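You operate a simulated robot arm through the tools that you are given. There is no shell and no other tool.

Carry out the task below with a simulated robot arm. There is one attempt and no reset: what you move stays moved.

JOB
Refill the soap tank to its line, seat it and prime it twice.
Fine: pour from the jug and stand it back; two pushes on the dispenser, they land on the pad. Set down upright: jug of green soap.

The check looks at the end state, three seconds after you hand in, the way a careful person would. Anything else that was tipped, shoved, dropped, spilled or broken makes it a failure.

ROBOT AND FRAMES
A 6-joint arm with a two-finger gripper, fixed in place. Base frame: the origin is at the foot of the arm, x ahead of it, y to its left, z up. Readings come in m, rad, newtons and seconds.
Its first joint turns from -2.897 to 2.897 rad. Payload 2.45 kg.
The TCP is the grasp point between the finger pads, 0.02 m short of the fingertips. In the tool frame z runs along the fingers and y along their closing line. Largest opening 0.14 m; the body of the gripper starts 0.168 m behind the TCP.
Orientation is told as [roll, pitch, yaw] about the base's x, y, z axes, in that order, counted from this pose: with the fingers straight down and closing along the base's y, the tool's x points along the base's -x, its y along +y and its z along -z.

CONTROLS
- The arm moves only by the tool move_arm. Its argument "plan" is a list of rows, each a list of 7 numbers: the finger opening in m, from 0 to 0.14, then the shift along the tool's x, y, z in m, then the turn, a rotation vector about the tool's x, y, z in rad. In form: [[fingers, tx, ty, tz, rx, ry, rz], ...]. A call has 1 to 20 rows; each row is the pose to reach, as a shift and turn from the pose commanded when the call began, along the tool's axes at that moment. A row lasts 0.2 s, in which the tool goes at most 0.05 m and 0.15 rad; a call with a longer step from one row to the next is refused whole, and so is a gripper value outside its range. A pose out of reach is approached as far as the arm can. The call stops where the force on the tool passes 40 N (or 10 N more than at its start, if that is more) or the arm is blocked; 0.2 s more then pass. Each finger travels about 0.045 m/s and halts on what it meets, pressing with about 36 N; the grip force reading is that of the motor and also rises with nothing between the fingers. The clock runs only during rows and for 0.2 s after the last one: add rows that repeat a pose to give the fingers time. The reply holds the time, the measured pose of the TCP, the force on the tool along the base axes, the opening and the grip force, in the units named above and with some noise, with the torque about the TCP (base axes, N m) and any sound that the robot's microphone picked up.
- Cameras (640 x 400 px; columns grow to the right, rows downward): "scene" is fixed at [0.049, -0.65, 1.5752]; the picture's right is [0.81, -0.59, 0.00], its down [-0.16, -0.22, -0.96] and it looks along [0.57, 0.77, -0.28] (base axes); focal length 349 px, centre (320, 200). "wrist" rides on the gripper at [0.078, 0.011, -0.209] in the tool frame; the picture's right is [-0.14, 0.99, 0.00], its down [-0.92, -0.13, -0.37] and it looks along [-0.37, -0.05, 0.93] (tool axes); focal length 280 px, centre (320, 200). There is no depth. A picture from a camera that has moved, and an enlarged one, comes with that camera's place and axes in the base frame and with its lens.
- snapshot(camera): a new picture of that camera. The clock stands still meanwhile.
- inspect(camera, box): a new picture of the part [left, top, right, bottom] of that camera's present view, enlarged. The clock stands still meanwhile.
- finish_job(): hands the job in; it is judged then, once.

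Nothing tells you positions but the pictures and the camera data. Unless the task says otherwise, let go and move clear before handing in.

The tools are called after "Emit:" as a command line: name --pt "numbers of a row" for each row, then --argument value for the rest, lists and objects as JSON in quotes. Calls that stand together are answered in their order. move_arm: Moves the arm, as the interface text tells. Its arguments: {"type":"object","properties":{"plan":{"type":"array","items":{"type":"array","items":{"type":"number"}}}},"required":["plan"]} The other tools are called the same way: snapshot (camera) takes a picture; inspect (camera, box) takes an enlarged picture of a part of a camera's view; finish_job () hands the job in.

At the start:

```text
clock: 0.0
position: [0.4439, 0.3519, 1.5049]
orientation: [0.0, 0.0, 0.0]
ft_force: [0.3, 0.4, -0.2]
moment: [0.04, 0.03, -0.01]
gripper_width: 0.14
gripper_force: 0.0
```

scene: 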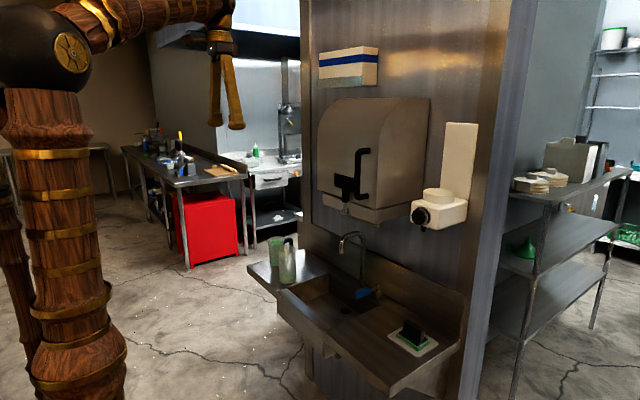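
wrist: 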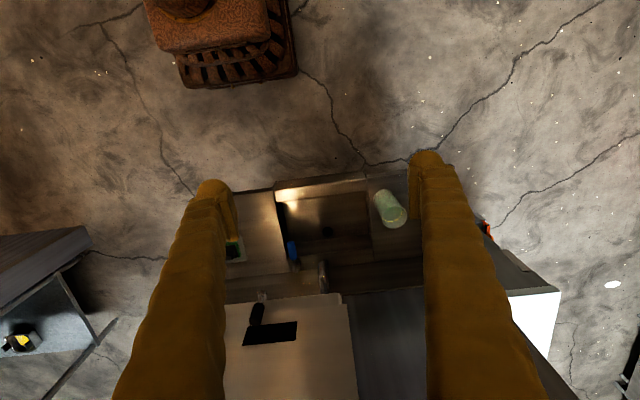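

I see a wall with a hand sink, a towel dispenser, a wall-mounted soap dispenser on the right, and a green-soap jug and another vessel on the left drainboard. I'll take enlarged views first to work out what is what.

Emit:
inspect --camera "scene" --box '[380, 110, 500, 240]'

Emit:
inspect --camera "scene" --box '[240, 220, 340, 300]'

Emit:
inspect --camera "scene" --box '[340, 280, 480, 400]'

Emit:
inspect --camera "wrist" --box '[210, 170, 430, 310]'

Emit:
inspect --camera "scene" --box '[300, 30, 450, 230]'

```text
3.08 times, centred on (440, 175) of scene
camera zoom: at [0.049, -0.65, 1.5752], right [0.81, -0.59, 0.0], down [-0.16, -0.22, -0.96], along [0.57, 0.77, -0.28], focal length 1073 px, centre (-49, 277)
```

zoom: 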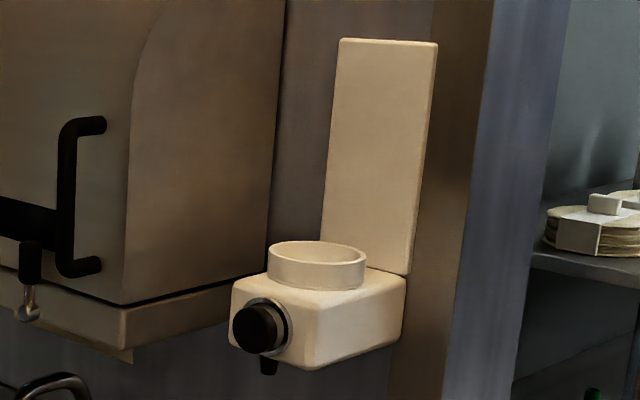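

```text
5.00 times, centred on (290, 260) of scene
camera zoom: at [0.049, -0.65, 1.5752], right [0.81, -0.59, 0.0], down [-0.16, -0.22, -0.96], along [0.57, 0.77, -0.28], focal length 1744 px, centre (470, -100)
```

zoom: 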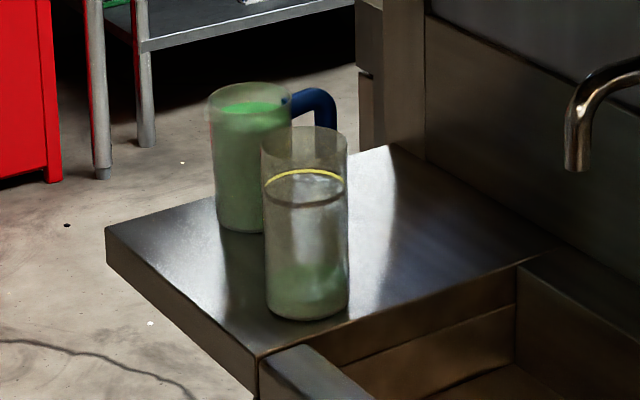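

```text
3.33 times, centred on (410, 340) of scene
camera zoom: at [0.049, -0.65, 1.5752], right [0.81, -0.59, 0.0], down [-0.16, -0.22, -0.96], along [0.57, 0.77, -0.28], focal length 1163 px, centre (20, -267)
```

zoom: 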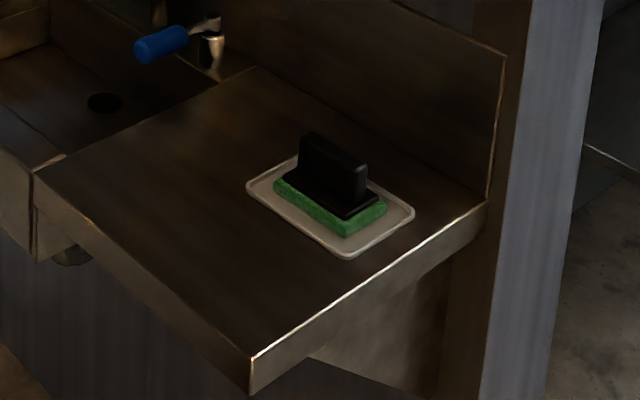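

```text
2.86 times, centred on (320, 240) of wrist
camera zoom: at [0.3656, 0.3626, 1.7147], right [0.14, 0.99, 0.0], down [0.92, -0.13, 0.37], along [0.37, -0.05, -0.93], focal length 801 px, centre (320, 86)
```

zoom: 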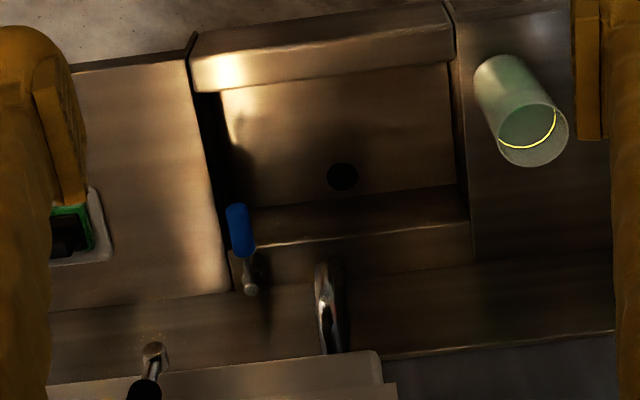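

```text
2.00 times, centred on (375, 130) of scene
camera zoom: at [0.049, -0.65, 1.5752], right [0.81, -0.59, 0.0], down [-0.16, -0.22, -0.96], along [0.57, 0.77, -0.28], focal length 698 px, centre (210, 340)
```

zoom: 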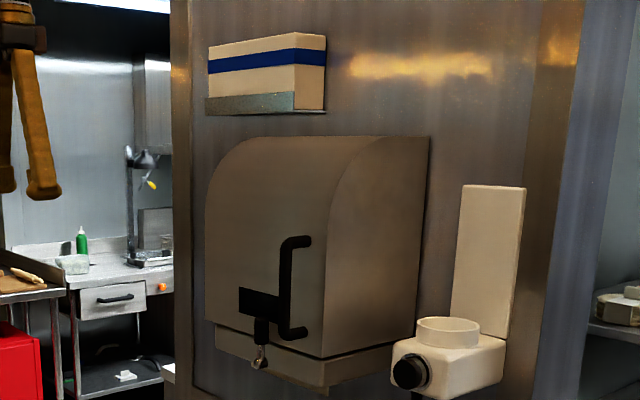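

The refillable tank is the clear cylinder with the yellow line, at about (0.75, 0.53) with its rim near z 0.96. The jug with the blue handle stands behind it at about (0.78, 0.70). The dispenser collar is near (0.93, -0.06, 1.31), with the pad tray below it. Next I'll move the wrist camera to see the jug and its handle better.

Emit:
move_arm --pt "0.14 0 0.04 0.02 0 -0.07 0" --pt "0.14 0 0.08 0.04 0 -0.14 0" --pt "0.14 0 0.12 0.06 0 -0.21 0" --pt "0.14 0 0.16 0.08 0 -0.28 0" --pt "0.14 0 0.2 0.1 0 -0.35 0" --pt "0.14 0 0.24 0.12 0 -0.42 0" --pt "0.14 0 0.28 0.14 0 -0.5 0" --pt "0.14 0 0.3 0.15 0 -0.5 0"

Emit:
snapshot --camera "wrist"

Emit:
snapshot --camera "scene"

```text
clock: 1.8
position: [0.4191, 0.5713, 1.4661]
orientation: [0.163, -0.553, -0.09]
ft_force: [-0.6, -1.0, 0.9]
moment: [0.06, 0.05, 0.04]
gripper_width: 0.14
gripper_force: 0.0
stopped in row 8: the arm was blocked; the commanded pose is now the measured one
```

```text
taken
camera wrist: at [0.2426, 0.5655, 1.6022], right [0.12, 0.97, 0.21], down [0.58, -0.24, 0.78], along [0.8, 0.03, -0.6], focal length 280 px, centre (320, 200)
```

wrist: 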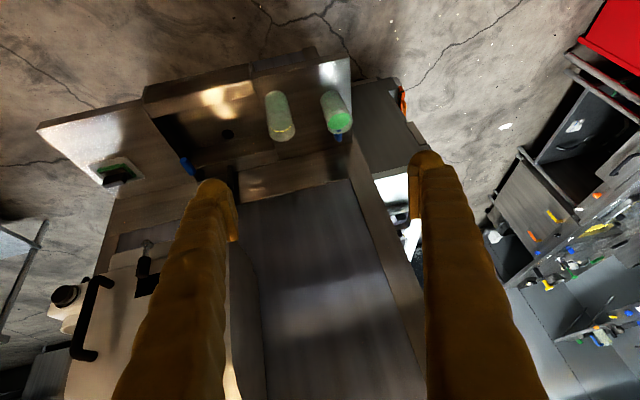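

```text
taken
```

scene: 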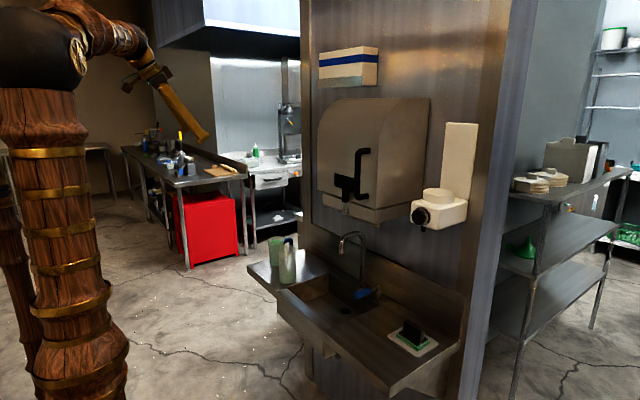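

The view confirms that the jug's blue handle points toward the wall (+x) and that its mouth is open. The arm blocked near a wrist limit because the tool wasn't lined up with the arm's azimuth. I'll yaw the tool toward the jug and take out the stray roll.

Emit:
move_arm --pt "0.14 0 0 0 -0.07 0.018 -0.112" --pt "0.14 0 0 0 -0.14 0.037 -0.224" --pt "0.14 0 0 0 -0.21 0.055 -0.336" --pt "0.14 0 0 0 -0.263 0.069 -0.42" --pt "0.14 0 0 0 -0.315 0.083 -0.504"

Emit:
move_arm --pt "0.14 0 0 0 0.08 0 0" --pt "0.14 0 0 0 0.163 0 0"

Emit:
snapshot --camera "wrist"

```text
clock: 3.0
position: [0.4202, 0.576, 1.4631]
orientation: [0.158, -0.551, 0.514]
ft_force: [-0.5, -0.4, -0.3]
moment: [-0.06, 0.02, 0.01]
gripper_width: 0.14
gripper_force: 0.1
```

```text
clock: 3.6
position: [0.4198, 0.5752, 1.4631]
orientation: [-0.006, -0.55, 0.511]
ft_force: [-0.9, 0.7, -0.3]
moment: [0.05, -0.01, 0.03]
gripper_width: 0.1398
gripper_force: 0.1
```

```text
taken
camera wrist: at [0.2616, 0.4994, 1.6008], right [-0.38, 0.92, 0.07], down [0.58, 0.18, 0.8], along [0.72, 0.34, -0.6], focal length 280 px, centre (320, 200)
```

wrist: 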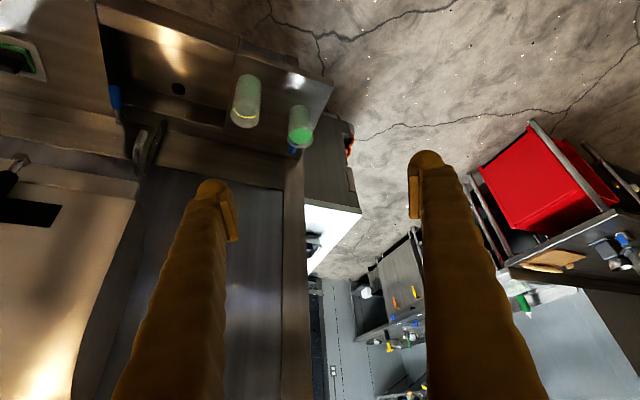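

Yaw works freely here. Next I'll zoom in on the jug and tank from this viewpoint.

Emit:
inspect --camera "wrist" --box '[220, 60, 340, 160]'

Emit:
inspect --camera "scene" --box '[260, 230, 310, 290]'

```text
4.00 times, centred on (280, 110) of wrist
camera zoom: at [0.2616, 0.4994, 1.6008], right [-0.38, 0.92, 0.07], down [0.58, 0.18, 0.8], along [0.72, 0.34, -0.6], focal length 1122 px, centre (480, 560)
```

zoom: 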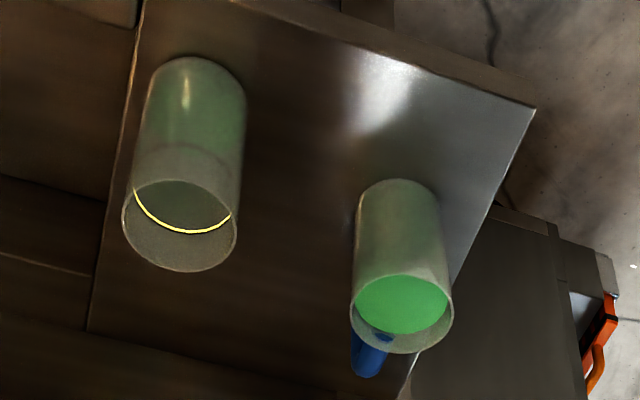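

```text
6.67 times, centred on (285, 260) of scene
camera zoom: at [0.049, -0.65, 1.5752], right [0.81, -0.59, 0.0], down [-0.16, -0.22, -0.96], along [0.57, 0.77, -0.28], focal length 2326 px, centre (553, -200)
```

zoom: 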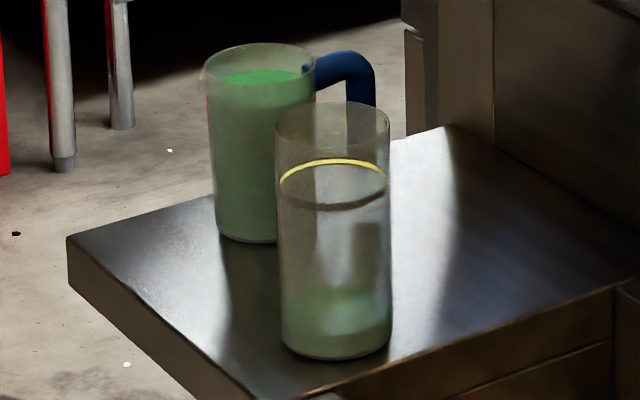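

The jug has a small spout facing -x, opposite its handle. If I grip it from above with the fingers on its ±y sides and then pitch the tool forward, the soap will pour out over that spout. I'll move closer above the jug to test reach.

Emit:
move_arm --pt "0.14 -0.0115 -0.008 0.041 0 0 0" --pt "0.14 -0.023 -0.016 0.082 0 0 0" --pt "0.14 -0.0345 -0.024 0.123 0 0 0" --pt "0.14 -0.046 -0.032 0.164 0 0 0" --pt "0.14 -0.0575 -0.04 0.205 0 0 0" --pt "0.14 -0.069 -0.048 0.246 0 0 0" --pt "0.14 -0.0805 -0.056 0.287 0 0 0" --pt "0.14 -0.092 -0.064 0.328 0 0 0" --pt "0.14 -0.1036 -0.0715 0.3686 0 0 0"

Emit:
snapshot --camera "wrist"

Emit:
snapshot --camera "scene"

```text
clock: 5.6
position: [0.7026, 0.65, 1.2037]
orientation: [-0.004, -0.547, 0.511]
ft_force: [0.4, -0.1, 0.3]
moment: [0.02, 0.04, 0.01]
gripper_width: 0.1399
gripper_force: 0.0
```

```text
taken
camera wrist: at [0.5435, 0.5731, 1.341], right [-0.38, 0.92, 0.07], down [0.58, 0.18, 0.8], along [0.72, 0.34, -0.6], focal length 280 px, centre (320, 200)
```

wrist: 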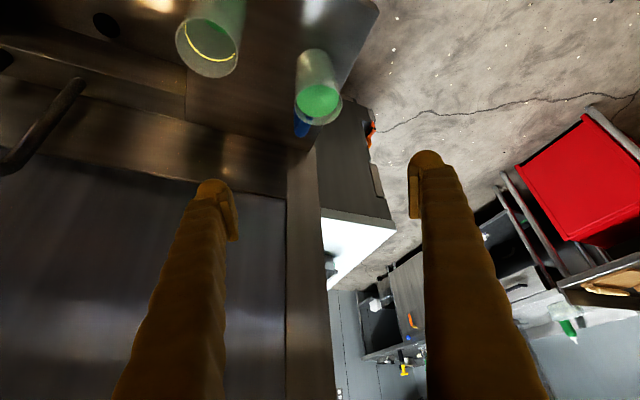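

```text
taken
```

scene: 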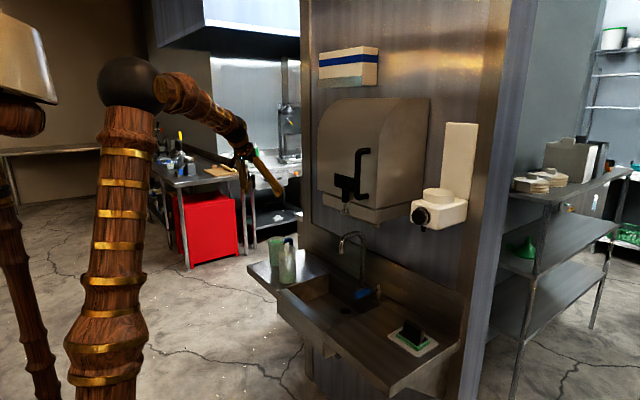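

The reach is good here. I'll zoom in on the jug and tank to refine their positions.

Emit:
inspect --camera "wrist" --box '[260, 30, 380, 150]'

Emit:
inspect --camera "wrist" --box '[150, 0, 270, 100]'

```text
3.33 times, centred on (320, 90) of wrist
camera zoom: at [0.5435, 0.5731, 1.341], right [-0.38, 0.92, 0.07], down [0.58, 0.18, 0.8], along [0.72, 0.34, -0.6], focal length 935 px, centre (320, 567)
```

zoom: 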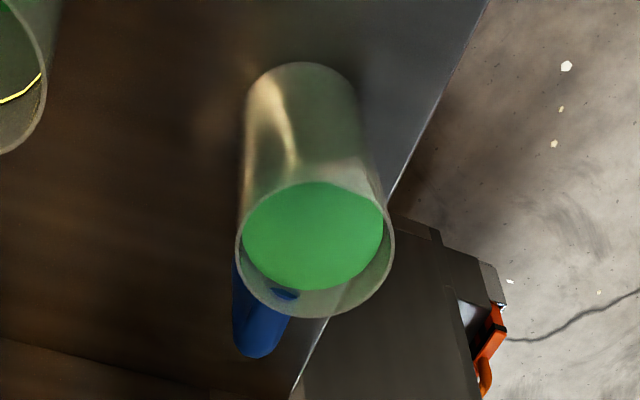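

```text
4.00 times, centred on (210, 50) of wrist
camera zoom: at [0.5435, 0.5731, 1.341], right [-0.38, 0.92, 0.07], down [0.58, 0.18, 0.8], along [0.72, 0.34, -0.6], focal length 1122 px, centre (760, 800)
```

zoom: 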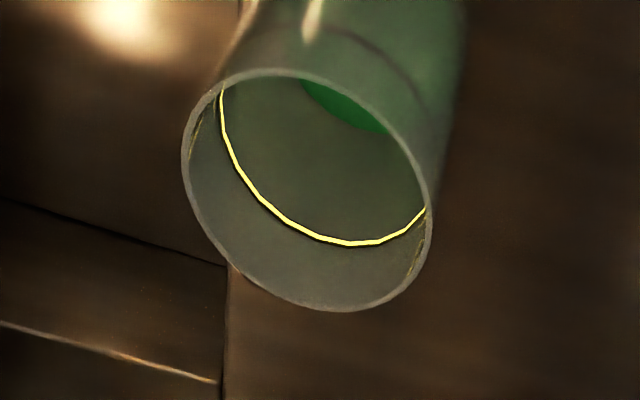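

The jug is at about (0.782, 0.698), rim near z 0.94, radius about 0.039, handle along +x and soap about 2 cm below the rim. I'll test whether zero yaw can be reached here, since that lines the pour up with the spout.

Emit:
move_arm --pt "0.14 0 0 0 0.066 0 0.109" --pt "0.14 0 0 0 0.133 0 0.218" --pt "0.14 0 0 0 0.2 0 0.327" --pt "0.14 0 0 0 0.2658 0 0.4364"

```text
clock: 6.6
position: [0.7005, 0.6482, 1.2042]
orientation: [-0.001, -0.553, -0.002]
ft_force: [-0.3, -0.2, 1.1]
moment: [0.02, 0.04, -0.02]
gripper_width: 0.1401
gripper_force: 0.1
```

Zero yaw works. I'll go to a pre-grasp pose behind and above the jug with the fingers on either side of it.

Emit:
move_arm --pt "0.14 0.0155 0.01 0.0383 0 0.03 0" --pt "0.14 0.031 0.02 0.0767 0 0.06 0" --pt "0.14 0.0466 0.03 0.115 0 0.09 0" --pt "0.14 0.0622 0.04 0.1534 0 0.12 0" --pt "0.14 0.0777 0.0493 0.1917 0 0.153 0"

Emit:
snapshot --camera "wrist"

Emit:
inspect --camera "scene" --box '[220, 190, 340, 300]'

```text
clock: 7.8
position: [0.7339, 0.6997, 1.0015]
orientation: [0.001, -0.398, -0.002]
ft_force: [0.3, 0.4, 0.5]
moment: [-0.02, 0.05, -0.01]
gripper_width: 0.1398
gripper_force: 0.0
```

```text
taken
camera wrist: at [0.5807, 0.7103, 1.1646], right [0.13, 0.99, 0.05], down [0.71, -0.13, 0.7], along [0.7, -0.05, -0.72], focal length 280 px, centre (320, 200)
```

wrist: 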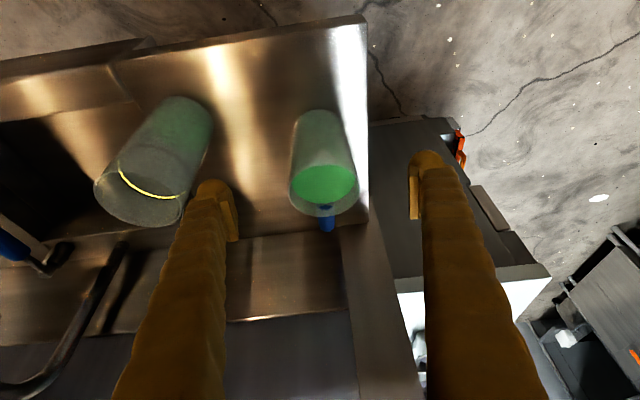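

```text
3.64 times, centred on (280, 245) of scene
camera zoom: at [0.049, -0.65, 1.5752], right [0.81, -0.59, 0.0], down [-0.16, -0.22, -0.96], along [0.57, 0.77, -0.28], focal length 1268 px, centre (466, 36)
```

zoom: 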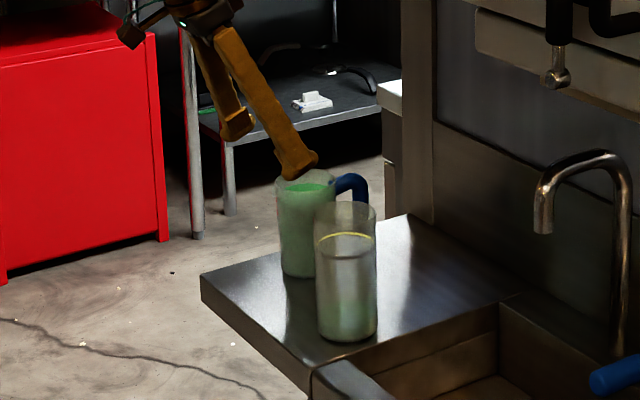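

The jug's axis is centred between the fingers. I'll advance along the tool axis until the pads straddle its upper body, then close.

Emit:
move_arm --pt "0.14 0 0 0.03 0 0 0" --pt "0.14 0 0 0.06 0 0 0" --pt "0.14 0 0 0.09 0 0 0" --pt "0.14 0 0 0.121 0 0 0"

Emit:
snapshot --camera "wrist"

Emit:
inspect --camera "scene" --box '[240, 210, 340, 290]'

```text
clock: 8.8
position: [0.7795, 0.6994, 0.8891]
orientation: [-0.003, -0.399, 0.002]
ft_force: [0.4, 1.0, 0.7]
moment: [0.0, 0.04, 0.0]
gripper_width: 0.1399
gripper_force: 0.0
```

```text
taken
camera wrist: at [0.6266, 0.7102, 1.0511], right [0.13, 0.99, 0.05], down [0.71, -0.13, 0.7], along [0.7, -0.05, -0.72], focal length 280 px, centre (320, 200)
```

wrist: 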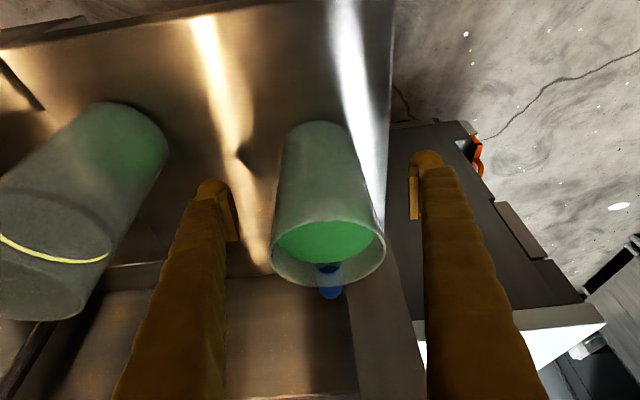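

```text
5.00 times, centred on (290, 250) of scene
camera zoom: at [0.049, -0.65, 1.5752], right [0.81, -0.59, 0.0], down [-0.16, -0.22, -0.96], along [0.57, 0.77, -0.28], focal length 1744 px, centre (470, -50)
```

zoom: 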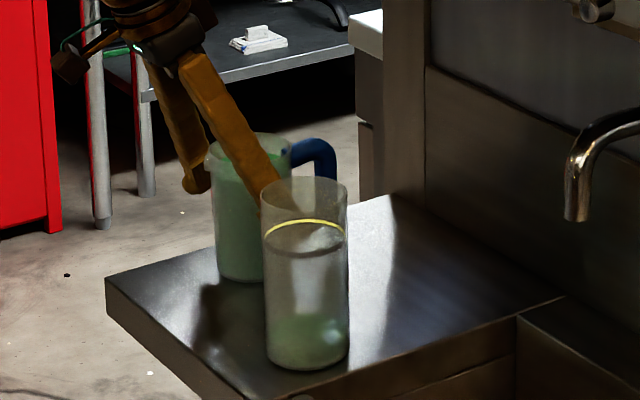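

The jug is centred in the fingers to within about 2 mm. I'll nudge over and close on it.

Emit:
move_arm --pt "0.1 0 0.002 0 0 0 0" --pt "0.09 0 0.002 0 0 0 0" --pt "0.08 0 0.002 0 0 0 0" --pt "0.06 0 0.002 0 0 0 0" --pt "0.05 0 0.002 0 0 0 0" --pt "0.05 0 0.002 0 0 0 0" --pt "0.05 0 0.002 0 0 0 0"

Emit:
snapshot --camera "wrist"

```text
clock: 10.4
position: [0.7806, 0.6995, 0.8882]
orientation: [-0.003, -0.398, 0.0]
ft_force: [0.2, -0.3, 0.2]
moment: [0.01, 0.08, 0.03]
gripper_width: 0.0806
gripper_force: 36.1
```

```text
taken
camera wrist: at [0.6269, 0.7116, 1.0506], right [0.13, 0.99, 0.05], down [0.71, -0.13, 0.7], along [0.7, -0.05, -0.72], focal length 280 px, centre (320, 200)
```

wrist: 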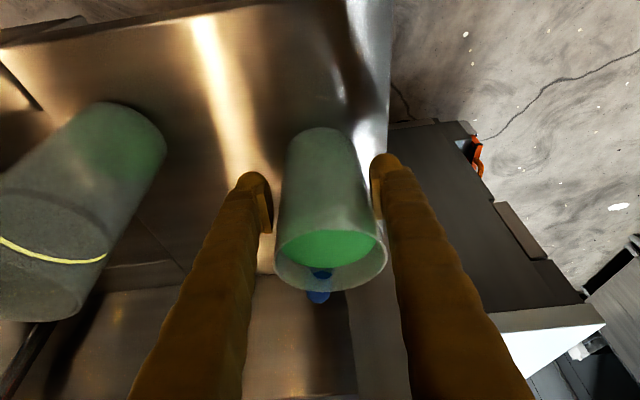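

The jug is gripped at 0.081 m with a firm 36 N. I'll lift it straight up and check that it hangs properly.

Emit:
move_arm --pt "0.05 -0.0039 0 -0.0092 0 0 0" --pt "0.05 -0.0116 0 -0.0277 0 0 0" --pt "0.05 -0.0233 0 -0.0553 0 0 0" --pt "0.05 -0.0388 0 -0.0922 0 0 0" --pt "0.05 -0.0543 0 -0.1291 0 0 0" --pt "0.05 -0.0659 0 -0.1567 0 0 0"

Emit:
snapshot --camera "wrist"

Emit:
inspect --camera "scene" --box '[240, 190, 340, 300]'

```text
clock: 11.8
position: [0.7815, 0.6984, 1.058]
orientation: [-0.002, -0.399, 0.001]
ft_force: [0.4, 0.0, -6.4]
moment: [0.0, 0.08, -0.02]
gripper_width: 0.0717
gripper_force: 35.8
```

```text
taken
camera wrist: at [0.6282, 0.7103, 1.2202], right [0.13, 0.99, 0.05], down [0.71, -0.13, 0.7], along [0.7, -0.05, -0.72], focal length 280 px, centre (320, 200)
```

wrist: 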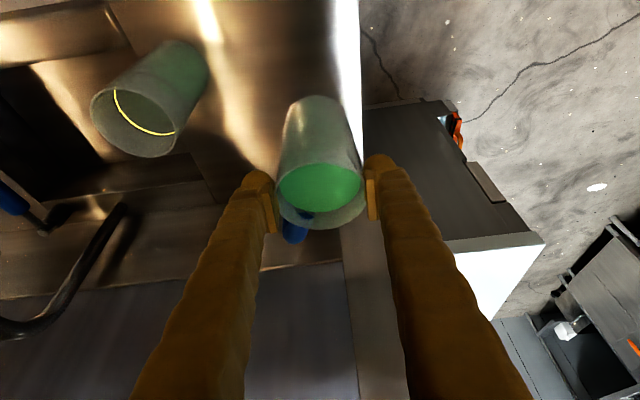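

```text
3.64 times, centred on (290, 245) of scene
camera zoom: at [0.049, -0.65, 1.5752], right [0.81, -0.59, 0.0], down [-0.16, -0.22, -0.96], along [0.57, 0.77, -0.28], focal length 1268 px, centre (429, 36)
```

zoom: 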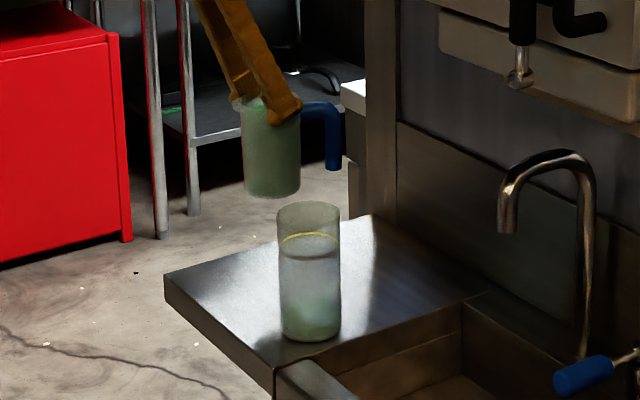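

The grip width dropped to 0.072 m and the jug seems to sit lower in the fingers than before, so it may have slipped. I'll zoom in before doing anything else.

Emit:
inspect --camera "wrist" --box '[240, 80, 420, 260]'

Emit:
inspect --camera "scene" --box '[270, 200, 320, 250]'

```text
2.22 times, centred on (330, 170) of wrist
camera zoom: at [0.6282, 0.7103, 1.2202], right [0.13, 0.99, 0.05], down [0.71, -0.13, 0.7], along [0.7, -0.05, -0.72], focal length 623 px, centre (298, 267)
```

zoom: 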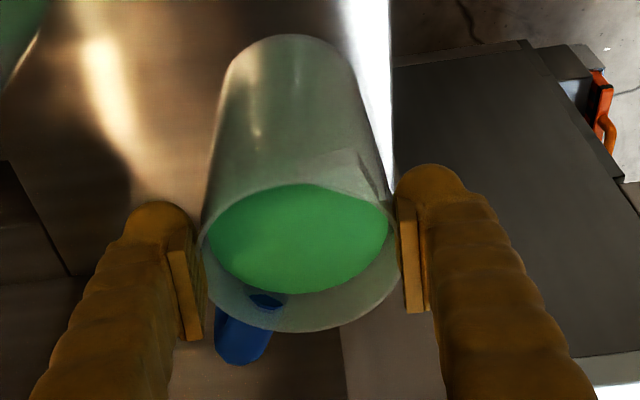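

```text
8.00 times, centred on (295, 225) of scene
camera zoom: at [0.049, -0.65, 1.5752], right [0.81, -0.59, 0.0], down [-0.16, -0.22, -0.96], along [0.57, 0.77, -0.28], focal length 2791 px, centre (520, 0)
```

zoom: 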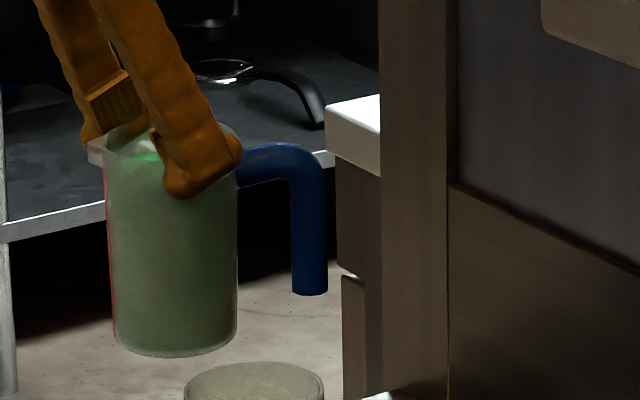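

The jug has slipped in the grip. Its rim is now about 2 cm below the TCP, so only the fingertips are holding it. I'll lower it gently straight back down to the board before it can slip out.

Emit:
move_arm --pt "0.05 0.0062 0 0.0148 0 0 0" --pt "0.05 0.0171 0 0.0406 0 0 0" --pt "0.05 0.0279 0 0.0664 0 0 0" --pt "0.05 0.0341 0 0.0811 0 0 0" --pt "0.05 0.0357 0 0.0848 0 0 0"

Emit:
inspect --camera "scene" --box '[240, 200, 340, 300]'

Emit:
snapshot --camera "wrist"

```text
clock: 13.0
position: [0.7813, 0.6986, 0.9656]
orientation: [-0.001, -0.397, 0.0]
ft_force: [0.3, 0.0, -4.9]
moment: [0.0, 0.1, 0.01]
gripper_width: 0.0716
gripper_force: 36.5
```

```text
4.00 times, centred on (290, 250) of scene
camera zoom: at [0.049, -0.65, 1.5752], right [0.81, -0.59, 0.0], down [-0.16, -0.22, -0.96], along [0.57, 0.77, -0.28], focal length 1395 px, centre (440, 0)
```

zoom: 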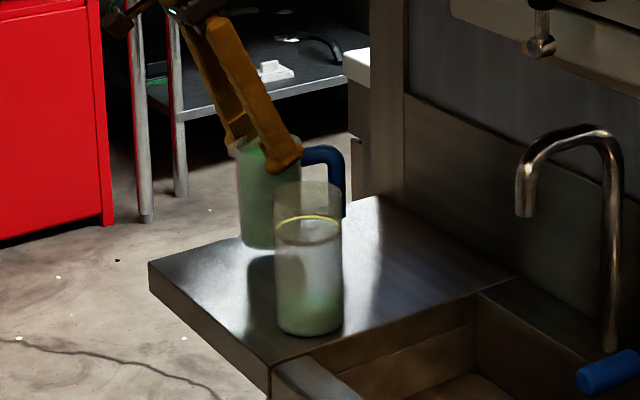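

```text
taken
camera wrist: at [0.629, 0.7103, 1.1283], right [0.13, 0.99, 0.05], down [0.71, -0.13, 0.7], along [0.7, -0.05, -0.72], focal length 280 px, centre (320, 200)
```

wrist: 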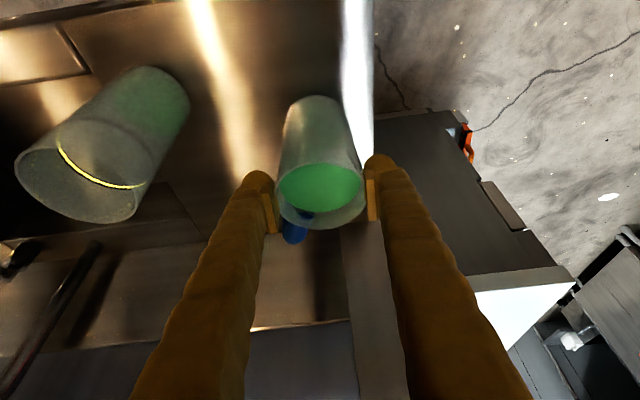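

The jug held still while I lowered it, and its base is now a few millimetres above the board. I'll go down a little more until the board carries its weight.

Emit:
move_arm --pt "0.05 0.0008 0 0.0018 0 0 0" --pt "0.05 0.0016 0 0.0037 0 0 0" --pt "0.05 0.0016 0 0.0037 0 0 0"

Emit:
inspect --camera "scene" --box '[265, 225, 325, 285]'

```text
clock: 13.8
position: [0.782, 0.6992, 0.9619]
orientation: [-0.001, -0.399, 0.001]
ft_force: [-0.7, 0.1, -5.6]
moment: [0.01, 0.08, -0.01]
gripper_width: 0.0715
gripper_force: 35.8
```

```text
6.67 times, centred on (295, 255) of scene
camera zoom: at [0.049, -0.65, 1.5752], right [0.81, -0.59, 0.0], down [-0.16, -0.22, -0.96], along [0.57, 0.77, -0.28], focal length 2326 px, centre (487, -167)
```

zoom: 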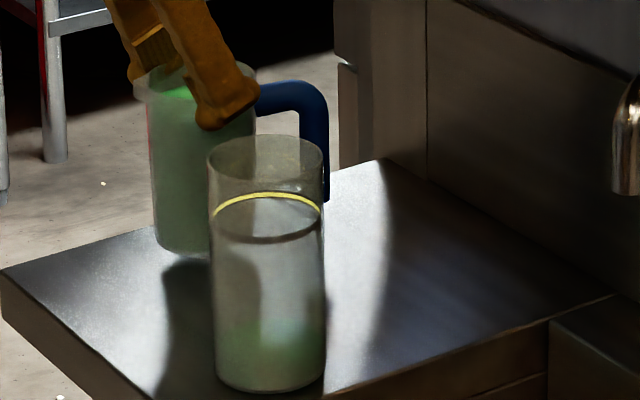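

The arm still carries the jug's weight, so there's a gap of about a centimetre under it. I'll keep lowering in small steps.

Emit:
move_arm --pt "0.05 0.0008 0 0.0018 0 0 0" --pt "0.05 0.0016 0 0.0037 0 0 0" --pt "0.05 0.0023 0 0.0055 0 0 0" --pt "0.05 0.0023 0 0.0055 0 0 0"

```text
clock: 14.8
position: [0.7809, 0.6997, 0.9551]
orientation: [-0.004, -0.4, -0.001]
ft_force: [-0.2, 1.1, -5.7]
moment: [0.01, 0.1, 0.01]
gripper_width: 0.0715
gripper_force: 36.1
```

Emit:
move_arm --pt "0.05 0.0008 0 0.0018 0 0 0" --pt "0.05 0.0016 0 0.0037 0 0 0" --pt "0.05 0.0016 0 0.0037 0 0 0"

Emit:
inspect --camera "scene" --box '[265, 225, 325, 285]'

```text
clock: 15.6
position: [0.7808, 0.6991, 0.9513]
orientation: [-0.003, -0.398, 0.001]
ft_force: [-0.4, 0.2, -5.4]
moment: [-0.01, 0.1, -0.01]
gripper_width: 0.0717
gripper_force: 35.7
```

```text
6.67 times, centred on (295, 255) of scene
camera zoom: at [0.049, -0.65, 1.5752], right [0.81, -0.59, 0.0], down [-0.16, -0.22, -0.96], along [0.57, 0.77, -0.28], focal length 2326 px, centre (487, -167)
```

zoom: 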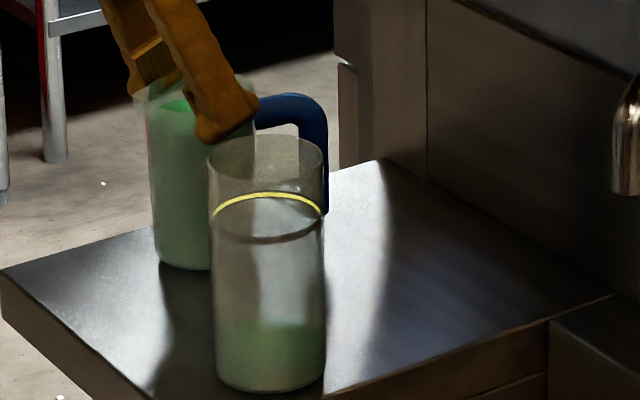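

The base is nearly touching the board. I'll go a few more millimetres.

Emit:
move_arm --pt "0.05 0.0006 0 0.0014 0 0 0" --pt "0.05 0.0012 0 0.0028 0 0 0" --pt "0.05 0.0012 0 0.0028 0 0 0"

```text
clock: 16.4
position: [0.782, 0.6997, 0.948]
orientation: [-0.002, -0.397, 0.0]
ft_force: [-0.4, 0.5, -4.6]
moment: [0.01, 0.09, 0.0]
gripper_width: 0.0717
gripper_force: 36.4
```

Emit:
move_arm --pt "0.05 0.0004 0 0.0009 0 0 0" --pt "0.05 0.0008 0 0.0018 0 0 0" --pt "0.05 0.0008 0 0.0018 0 0 0"

```text
clock: 17.2
position: [0.7815, 0.6995, 0.9477]
orientation: [0.0, -0.399, -0.002]
ft_force: [-3.2, -0.4, 12.7]
moment: [-0.39, 0.42, -0.06]
gripper_width: 0.0718
gripper_force: 35.7
```

The jug is on the board now (the force flipped to +12.7 N). It seems to have twisted about 28° in the grip as I lifted it, and it settled once its sides lay flat against the pads. I'll take the pressure off and open the fingers to check how it stands.

Emit:
move_arm --pt "0.05 -0.0006 0 -0.0014 0 0 0" --pt "0.08 -0.0006 0 -0.0014 0 0 0" --pt "0.1 -0.0006 0 -0.0014 0 0 0" --pt "0.12 -0.0006 0 -0.0014 0 0 0" --pt "0.14 -0.0006 0 -0.0014 0 0 0" --pt "0.14 -0.0006 0 -0.0014 0 0 0"

Emit:
inspect --camera "wrist" --box '[240, 80, 420, 260]'

Emit:
inspect --camera "scene" --box '[265, 225, 325, 285]'

```text
clock: 18.6
position: [0.7819, 0.6994, 0.9481]
orientation: [-0.001, -0.398, 0.0]
ft_force: [0.4, -0.6, -0.2]
moment: [-0.01, 0.01, -0.04]
gripper_width: 0.1399
gripper_force: 0.0
```

```text
2.22 times, centred on (330, 170) of wrist
camera zoom: at [0.6287, 0.7109, 1.1111], right [0.13, 0.99, 0.05], down [0.71, -0.13, 0.7], along [0.7, -0.05, -0.72], focal length 623 px, centre (298, 267)
```

zoom: 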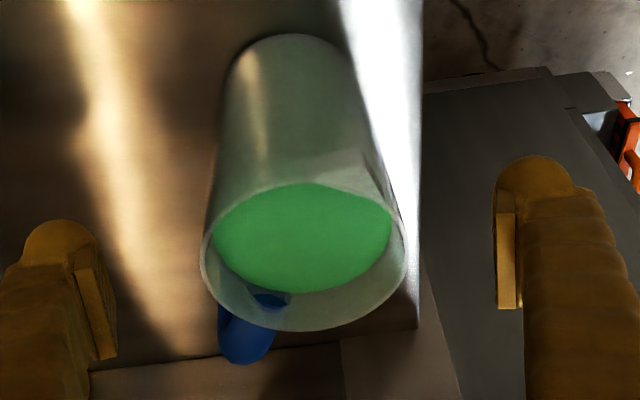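

```text
6.67 times, centred on (295, 255) of scene
camera zoom: at [0.049, -0.65, 1.5752], right [0.81, -0.59, 0.0], down [-0.16, -0.22, -0.96], along [0.57, 0.77, -0.28], focal length 2326 px, centre (487, -167)
```

zoom: 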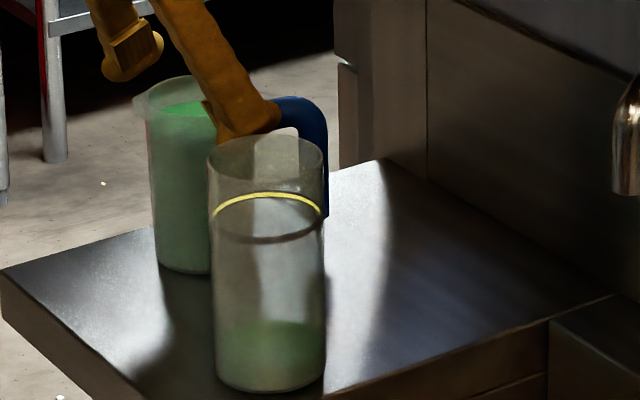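

The jug stands upright and nothing spilled. Its axis is at about (0.786, 0.702) and the handle is now yawed about -27°. I'll slide the open fingers down to mid-body and re-grip on the flats that held.

Emit:
move_arm --pt "0.14 0.0068 0.0025 0.02 0 0 0" --pt "0.14 0.0136 0.0025 0.04 0 0 0" --pt "0.14 0.0203 0.0025 0.0598 0 0 0"

Emit:
move_arm --pt "0.11 0 0 0 0 0 0" --pt "0.09 0 0 0 0 0 0" --pt "0.08 0 0 0 0 0 0" --pt "0.07 0 0 0 0 0 0" --pt "0.05 0 0 0 0 0 0" --pt "0.04 0 0 0 0 0 0" --pt "0.04 0 0 0 0 0 0" --pt "0.04 0 0 0 0 0 0"

Emit:
inspect --camera "wrist" --box '[230, 130, 430, 330]'

```text
clock: 19.4
position: [0.7867, 0.7022, 0.8856]
orientation: [-0.002, -0.399, 0.0]
ft_force: [-0.3, -0.3, -1.0]
moment: [0.01, 0.03, -0.03]
gripper_width: 0.1402
gripper_force: 0.1
```

```text
clock: 21.2
position: [0.7865, 0.7019, 0.885]
orientation: [-0.002, -0.398, 0.002]
ft_force: [0.4, -2.0, 1.7]
moment: [0.06, -0.07, -0.04]
gripper_width: 0.076
gripper_force: 35.9
```

```text
2.00 times, centred on (330, 230) of wrist
camera zoom: at [0.6339, 0.7136, 1.0472], right [0.13, 0.99, 0.05], down [0.71, -0.13, 0.7], along [0.7, -0.05, -0.72], focal length 561 px, centre (300, 140)
```

zoom: 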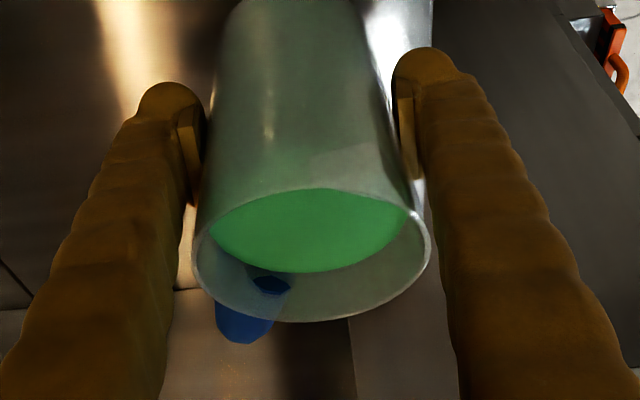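

The grip closed at 0.076 m. I'll wait a moment to see whether it settles, then make a tiny test lift.

Emit:
move_arm --pt "0.04 0 0 0 0 0 0" --pt "0.04 0 0 0 0 0 0" --pt "0.04 0 0 0 0 0 0"

Emit:
move_arm --pt "0.04 -0.0012 0 -0.0028 0 0 0" --pt "0.04 -0.0023 0 -0.0055 0 0 0" --pt "0.04 -0.0039 0 -0.0092 0 0 0" --pt "0.04 -0.0039 0 -0.0092 0 0 0" --pt "0.04 -0.0039 0 -0.0092 0 0 0"

Emit:
inspect --camera "wrist" --box '[230, 130, 430, 330]'

Emit:
inspect --camera "scene" --box '[265, 225, 325, 285]'

```text
clock: 22.0
position: [0.7873, 0.7036, 0.8844]
orientation: [-0.001, -0.399, -0.001]
ft_force: [0.2, -1.6, 1.6]
moment: [0.12, -0.06, 0.0]
gripper_width: 0.076
gripper_force: 36.5
```

```text
clock: 23.2
position: [0.7862, 0.7003, 0.8951]
orientation: [-0.002, -0.398, -0.001]
ft_force: [0.2, 0.0, -4.2]
moment: [0.04, 0.09, -0.03]
gripper_width: 0.076
gripper_force: 35.9
```

```text
2.00 times, centred on (330, 230) of wrist
camera zoom: at [0.6333, 0.7127, 1.0574], right [0.13, 0.99, 0.05], down [0.71, -0.13, 0.7], along [0.7, -0.05, -0.72], focal length 561 px, centre (300, 140)
```

zoom: 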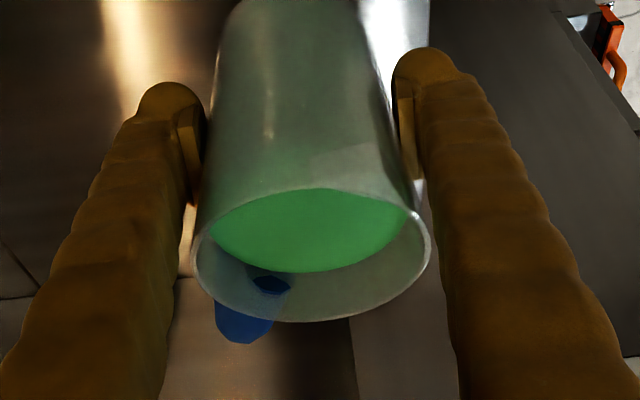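

```text
6.67 times, centred on (295, 255) of scene
camera zoom: at [0.049, -0.65, 1.5752], right [0.81, -0.59, 0.0], down [-0.16, -0.22, -0.96], along [0.57, 0.77, -0.28], focal length 2326 px, centre (487, -167)
```

zoom: 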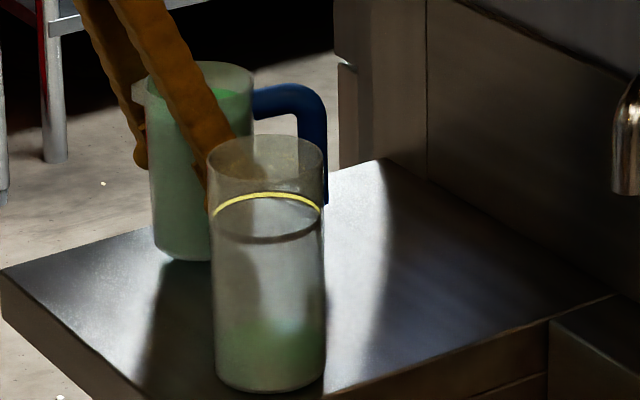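

The jug is held with no slip after a 1 cm lift. I'll lift further, checking as I go.

Emit:
move_arm --pt "0.04 -0.0039 0 -0.0092 0 0 0" --pt "0.04 -0.0097 0 -0.023 0 0 0" --pt "0.04 -0.0155 0 -0.0369 0 0 0" --pt "0.04 -0.0194 0 -0.0461 0 0 0" --pt "0.04 -0.0194 0 -0.0461 0 0 0"

Emit:
inspect --camera "wrist" --box '[230, 130, 430, 330]'

```text
clock: 24.4
position: [0.7854, 0.7017, 0.9445]
orientation: [-0.002, -0.398, 0.001]
ft_force: [0.7, 0.1, -5.7]
moment: [0.0, 0.04, 0.0]
gripper_width: 0.0763
gripper_force: 35.9
```

```text
2.00 times, centred on (330, 230) of wrist
camera zoom: at [0.6329, 0.7134, 1.1077], right [0.13, 0.99, 0.05], down [0.71, -0.13, 0.7], along [0.7, -0.05, -0.72], focal length 561 px, centre (300, 140)
```

zoom: 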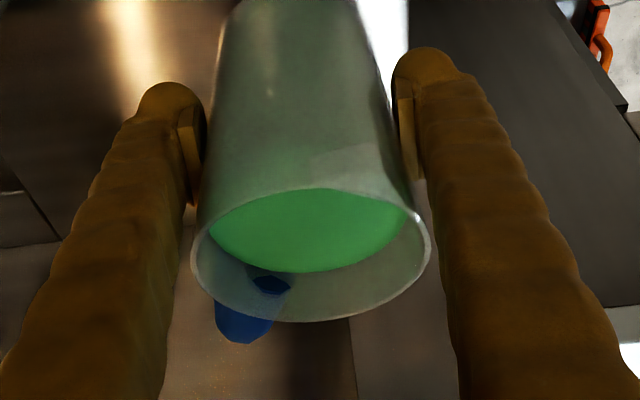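

The grip is stable now. I'll lift the jug clear above the tank's rim height, then move it over while yawing so the spout faces -x toward the tank.

Emit:
move_arm --pt "0.04 -0.0039 0 -0.0092 0 0 0" --pt "0.04 -0.0116 0 -0.0277 0 0 0" --pt "0.04 -0.0213 0 -0.0507 0 0 0" --pt "0.04 -0.031 0 -0.0738 0 0 0" --pt "0.04 -0.0407 0 -0.0968 0 0 0" --pt "0.04 -0.0485 0 -0.1153 0 0 0" --pt "0.04 -0.0523 0 -0.1245 0 0 0" --pt "0.04 -0.0523 0 -0.1245 0 0 0"

Emit:
inspect --camera "wrist" --box '[230, 130, 430, 330]'

Emit:
inspect --camera "scene" --box '[250, 190, 330, 290]'

```text
clock: 26.2
position: [0.7863, 0.7031, 1.0806]
orientation: [-0.002, -0.398, -0.001]
ft_force: [-0.4, -0.4, -4.2]
moment: [-0.01, 0.0, -0.01]
gripper_width: 0.0762
gripper_force: 35.9
```

```text
2.00 times, centred on (330, 230) of wrist
camera zoom: at [0.6333, 0.7141, 1.2435], right [0.13, 0.99, 0.05], down [0.71, -0.13, 0.7], along [0.7, -0.05, -0.72], focal length 561 px, centre (300, 140)
```

zoom: 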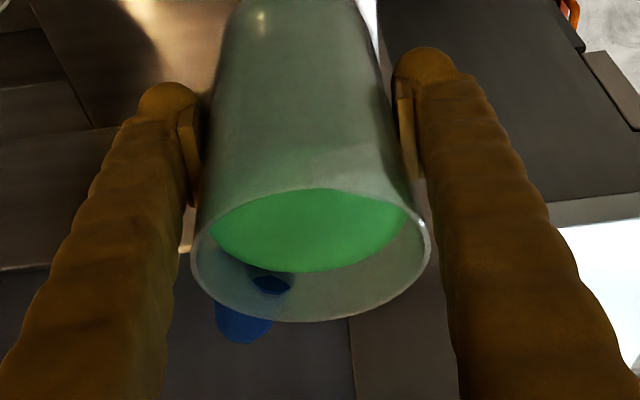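

```text
4.00 times, centred on (290, 240) of scene
camera zoom: at [0.049, -0.65, 1.5752], right [0.81, -0.59, 0.0], down [-0.16, -0.22, -0.96], along [0.57, 0.77, -0.28], focal length 1395 px, centre (440, 40)
```

zoom: 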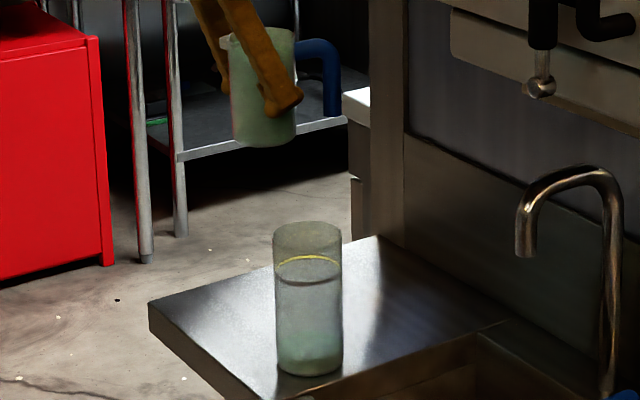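

The grip is solid and the jug is level. I'll carry it over to beside the tank, yawing +0.48 so the spout points at it.

Emit:
move_arm --pt "0.04 -0.002 -0.0115 0.0008 -0.0125 0 -0.0296" --pt "0.04 -0.0059 -0.0344 0.0025 -0.0374 0 -0.0889" --pt "0.04 -0.0108 -0.0631 0.0045 -0.0685 0 -0.1629" --pt "0.04 -0.0157 -0.0917 0.0066 -0.0996 0 -0.237" --pt "0.04 -0.0206 -0.1204 0.0087 -0.1308 0 -0.311" --pt "0.04 -0.0256 -0.149 0.0107 -0.1619 0 -0.3851" --pt "0.04 -0.0285 -0.1662 0.012 -0.1806 0 -0.4295" --pt "0.04 -0.0295 -0.172 0.0124 -0.1868 0 -0.4443" --pt "0.04 -0.0295 -0.172 0.0124 -0.1868 0 -0.4443"

Emit:
snapshot --camera "wrist"

Emit:
inspect --camera "scene" --box '[250, 190, 350, 290]'

```text
clock: 28.2
position: [0.8176, 0.5297, 1.0814]
orientation: [-0.001, -0.398, 0.48]
ft_force: [-0.5, -0.1, -5.2]
moment: [-0.05, 0.09, 0.03]
gripper_width: 0.076
gripper_force: 36.1
```

```text
taken
camera wrist: at [0.677, 0.4693, 1.2434], right [-0.35, 0.94, 0.05], down [0.68, 0.21, 0.7], along [0.64, 0.28, -0.72], focal length 280 px, centre (320, 200)
```

wrist: 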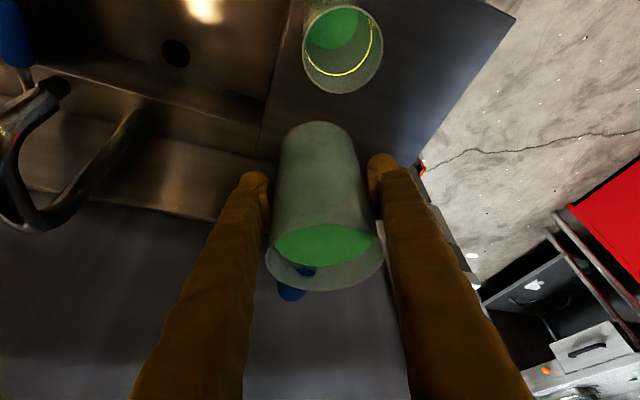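

```text
4.00 times, centred on (300, 240) of scene
camera zoom: at [0.049, -0.65, 1.5752], right [0.81, -0.59, 0.0], down [-0.16, -0.22, -0.96], along [0.57, 0.77, -0.28], focal length 1395 px, centre (400, 40)
```

zoom: 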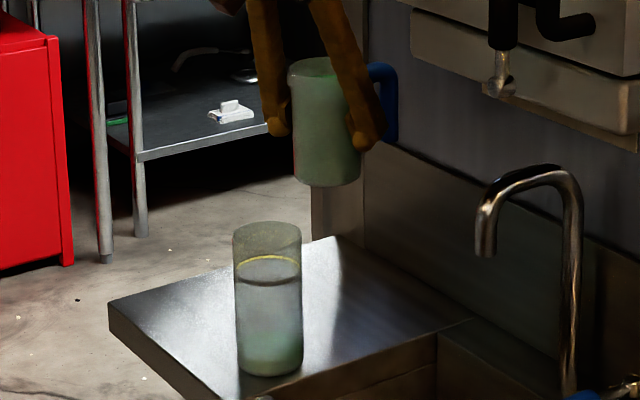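

The spout now points straight at the tank (handle azimuth about 2°) and the tank rim centre is at about (0.742, 0.531). I'll tilt to 25°, short of pouring, and lower the spout to just above the rim.

Emit:
move_arm --pt "0.04 0.003 0 0.0074 0.0255 -0.0532 -0.0107" --pt "0.04 0.0066 0 0.0157 0.0596 -0.1242 -0.0251" --pt "0.04 0.0109 0 0.0258 0.0979 -0.204 -0.0412" --pt "0.04 0.0151 0 0.036 0.1362 -0.2838 -0.0573" --pt "0.04 0.0182 0 0.0433 0.166 -0.3459 -0.0698" --pt "0.04 0.0198 0 0.047 0.1856 -0.3867 -0.078" --pt "0.04 0.0198 0 0.047 0.1856 -0.3867 -0.078"

Emit:
snapshot --camera "wrist"

Emit:
inspect --camera "scene" --box '[260, 200, 350, 290]'

```text
clock: 29.8
position: [0.8173, 0.5295, 1.0296]
orientation: [-0.276, -0.77, 0.636]
ft_force: [0.0, -0.6, -4.9]
moment: [-0.02, 0.09, 0.0]
gripper_width: 0.0762
gripper_force: 35.8
```

```text
taken
camera wrist: at [0.6214, 0.4689, 1.1174], right [-0.34, 0.94, -0.1], down [0.33, 0.21, 0.92], along [0.88, 0.28, -0.38], focal length 280 px, centre (320, 200)
```

wrist: 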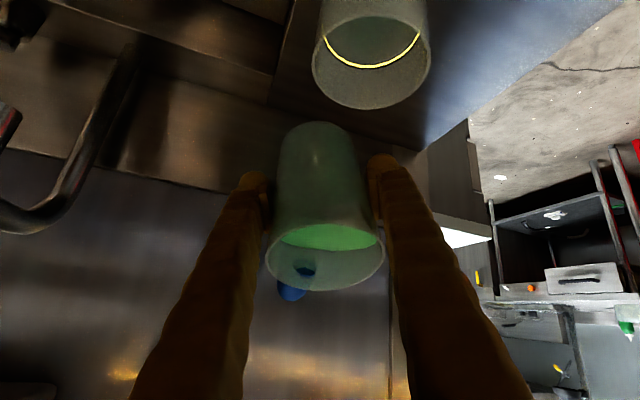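

```text
4.44 times, centred on (305, 245) of scene
camera zoom: at [0.049, -0.65, 1.5752], right [0.81, -0.59, 0.0], down [-0.16, -0.22, -0.96], along [0.57, 0.77, -0.28], focal length 1550 px, centre (387, 0)
```

zoom: 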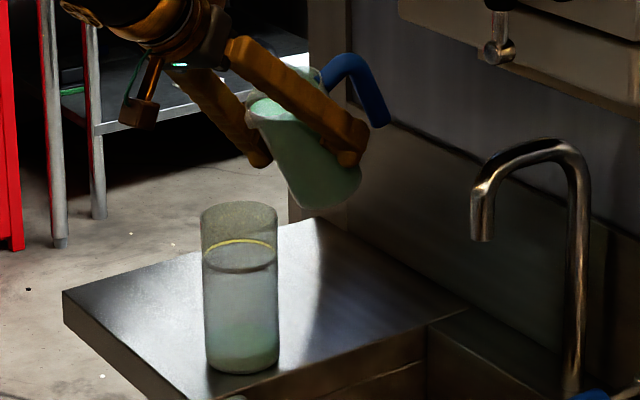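

The geometry checks out: the spout is over the tank mouth, about 10 cm above the rim. I'll lower a little more and tilt to the point where pouring starts.

Emit:
move_arm --pt "0.04 0.0035 0.001 0.0034 0.0149 -0.031 -0.0063" --pt "0.04 0.007 0.0019 0.0069 0.0298 -0.0621 -0.0125" --pt "0.04 0.0097 0.0027 0.0097 0.0447 -0.0931 -0.0188" --pt "0.04 0.0097 0.0027 0.0097 0.0596 -0.1242 -0.0251"

Emit:
inspect --camera "scene" --box '[265, 210, 335, 290]'

```text
clock: 30.8
position: [0.8183, 0.5308, 1.015]
orientation: [-0.409, -0.877, 0.733]
ft_force: [-0.8, 1.7, -5.3]
moment: [0.0, 0.09, 0.02]
gripper_width: 0.0761
gripper_force: 36.1
```

```text
5.00 times, centred on (300, 250) of scene
camera zoom: at [0.049, -0.65, 1.5752], right [0.81, -0.59, 0.0], down [-0.16, -0.22, -0.96], along [0.57, 0.77, -0.28], focal length 1744 px, centre (420, -50)
```

zoom: 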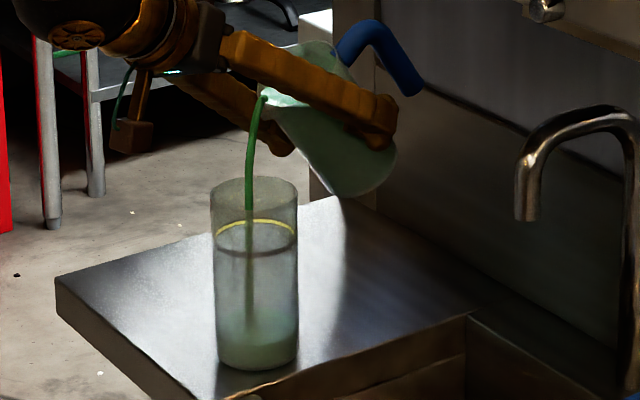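

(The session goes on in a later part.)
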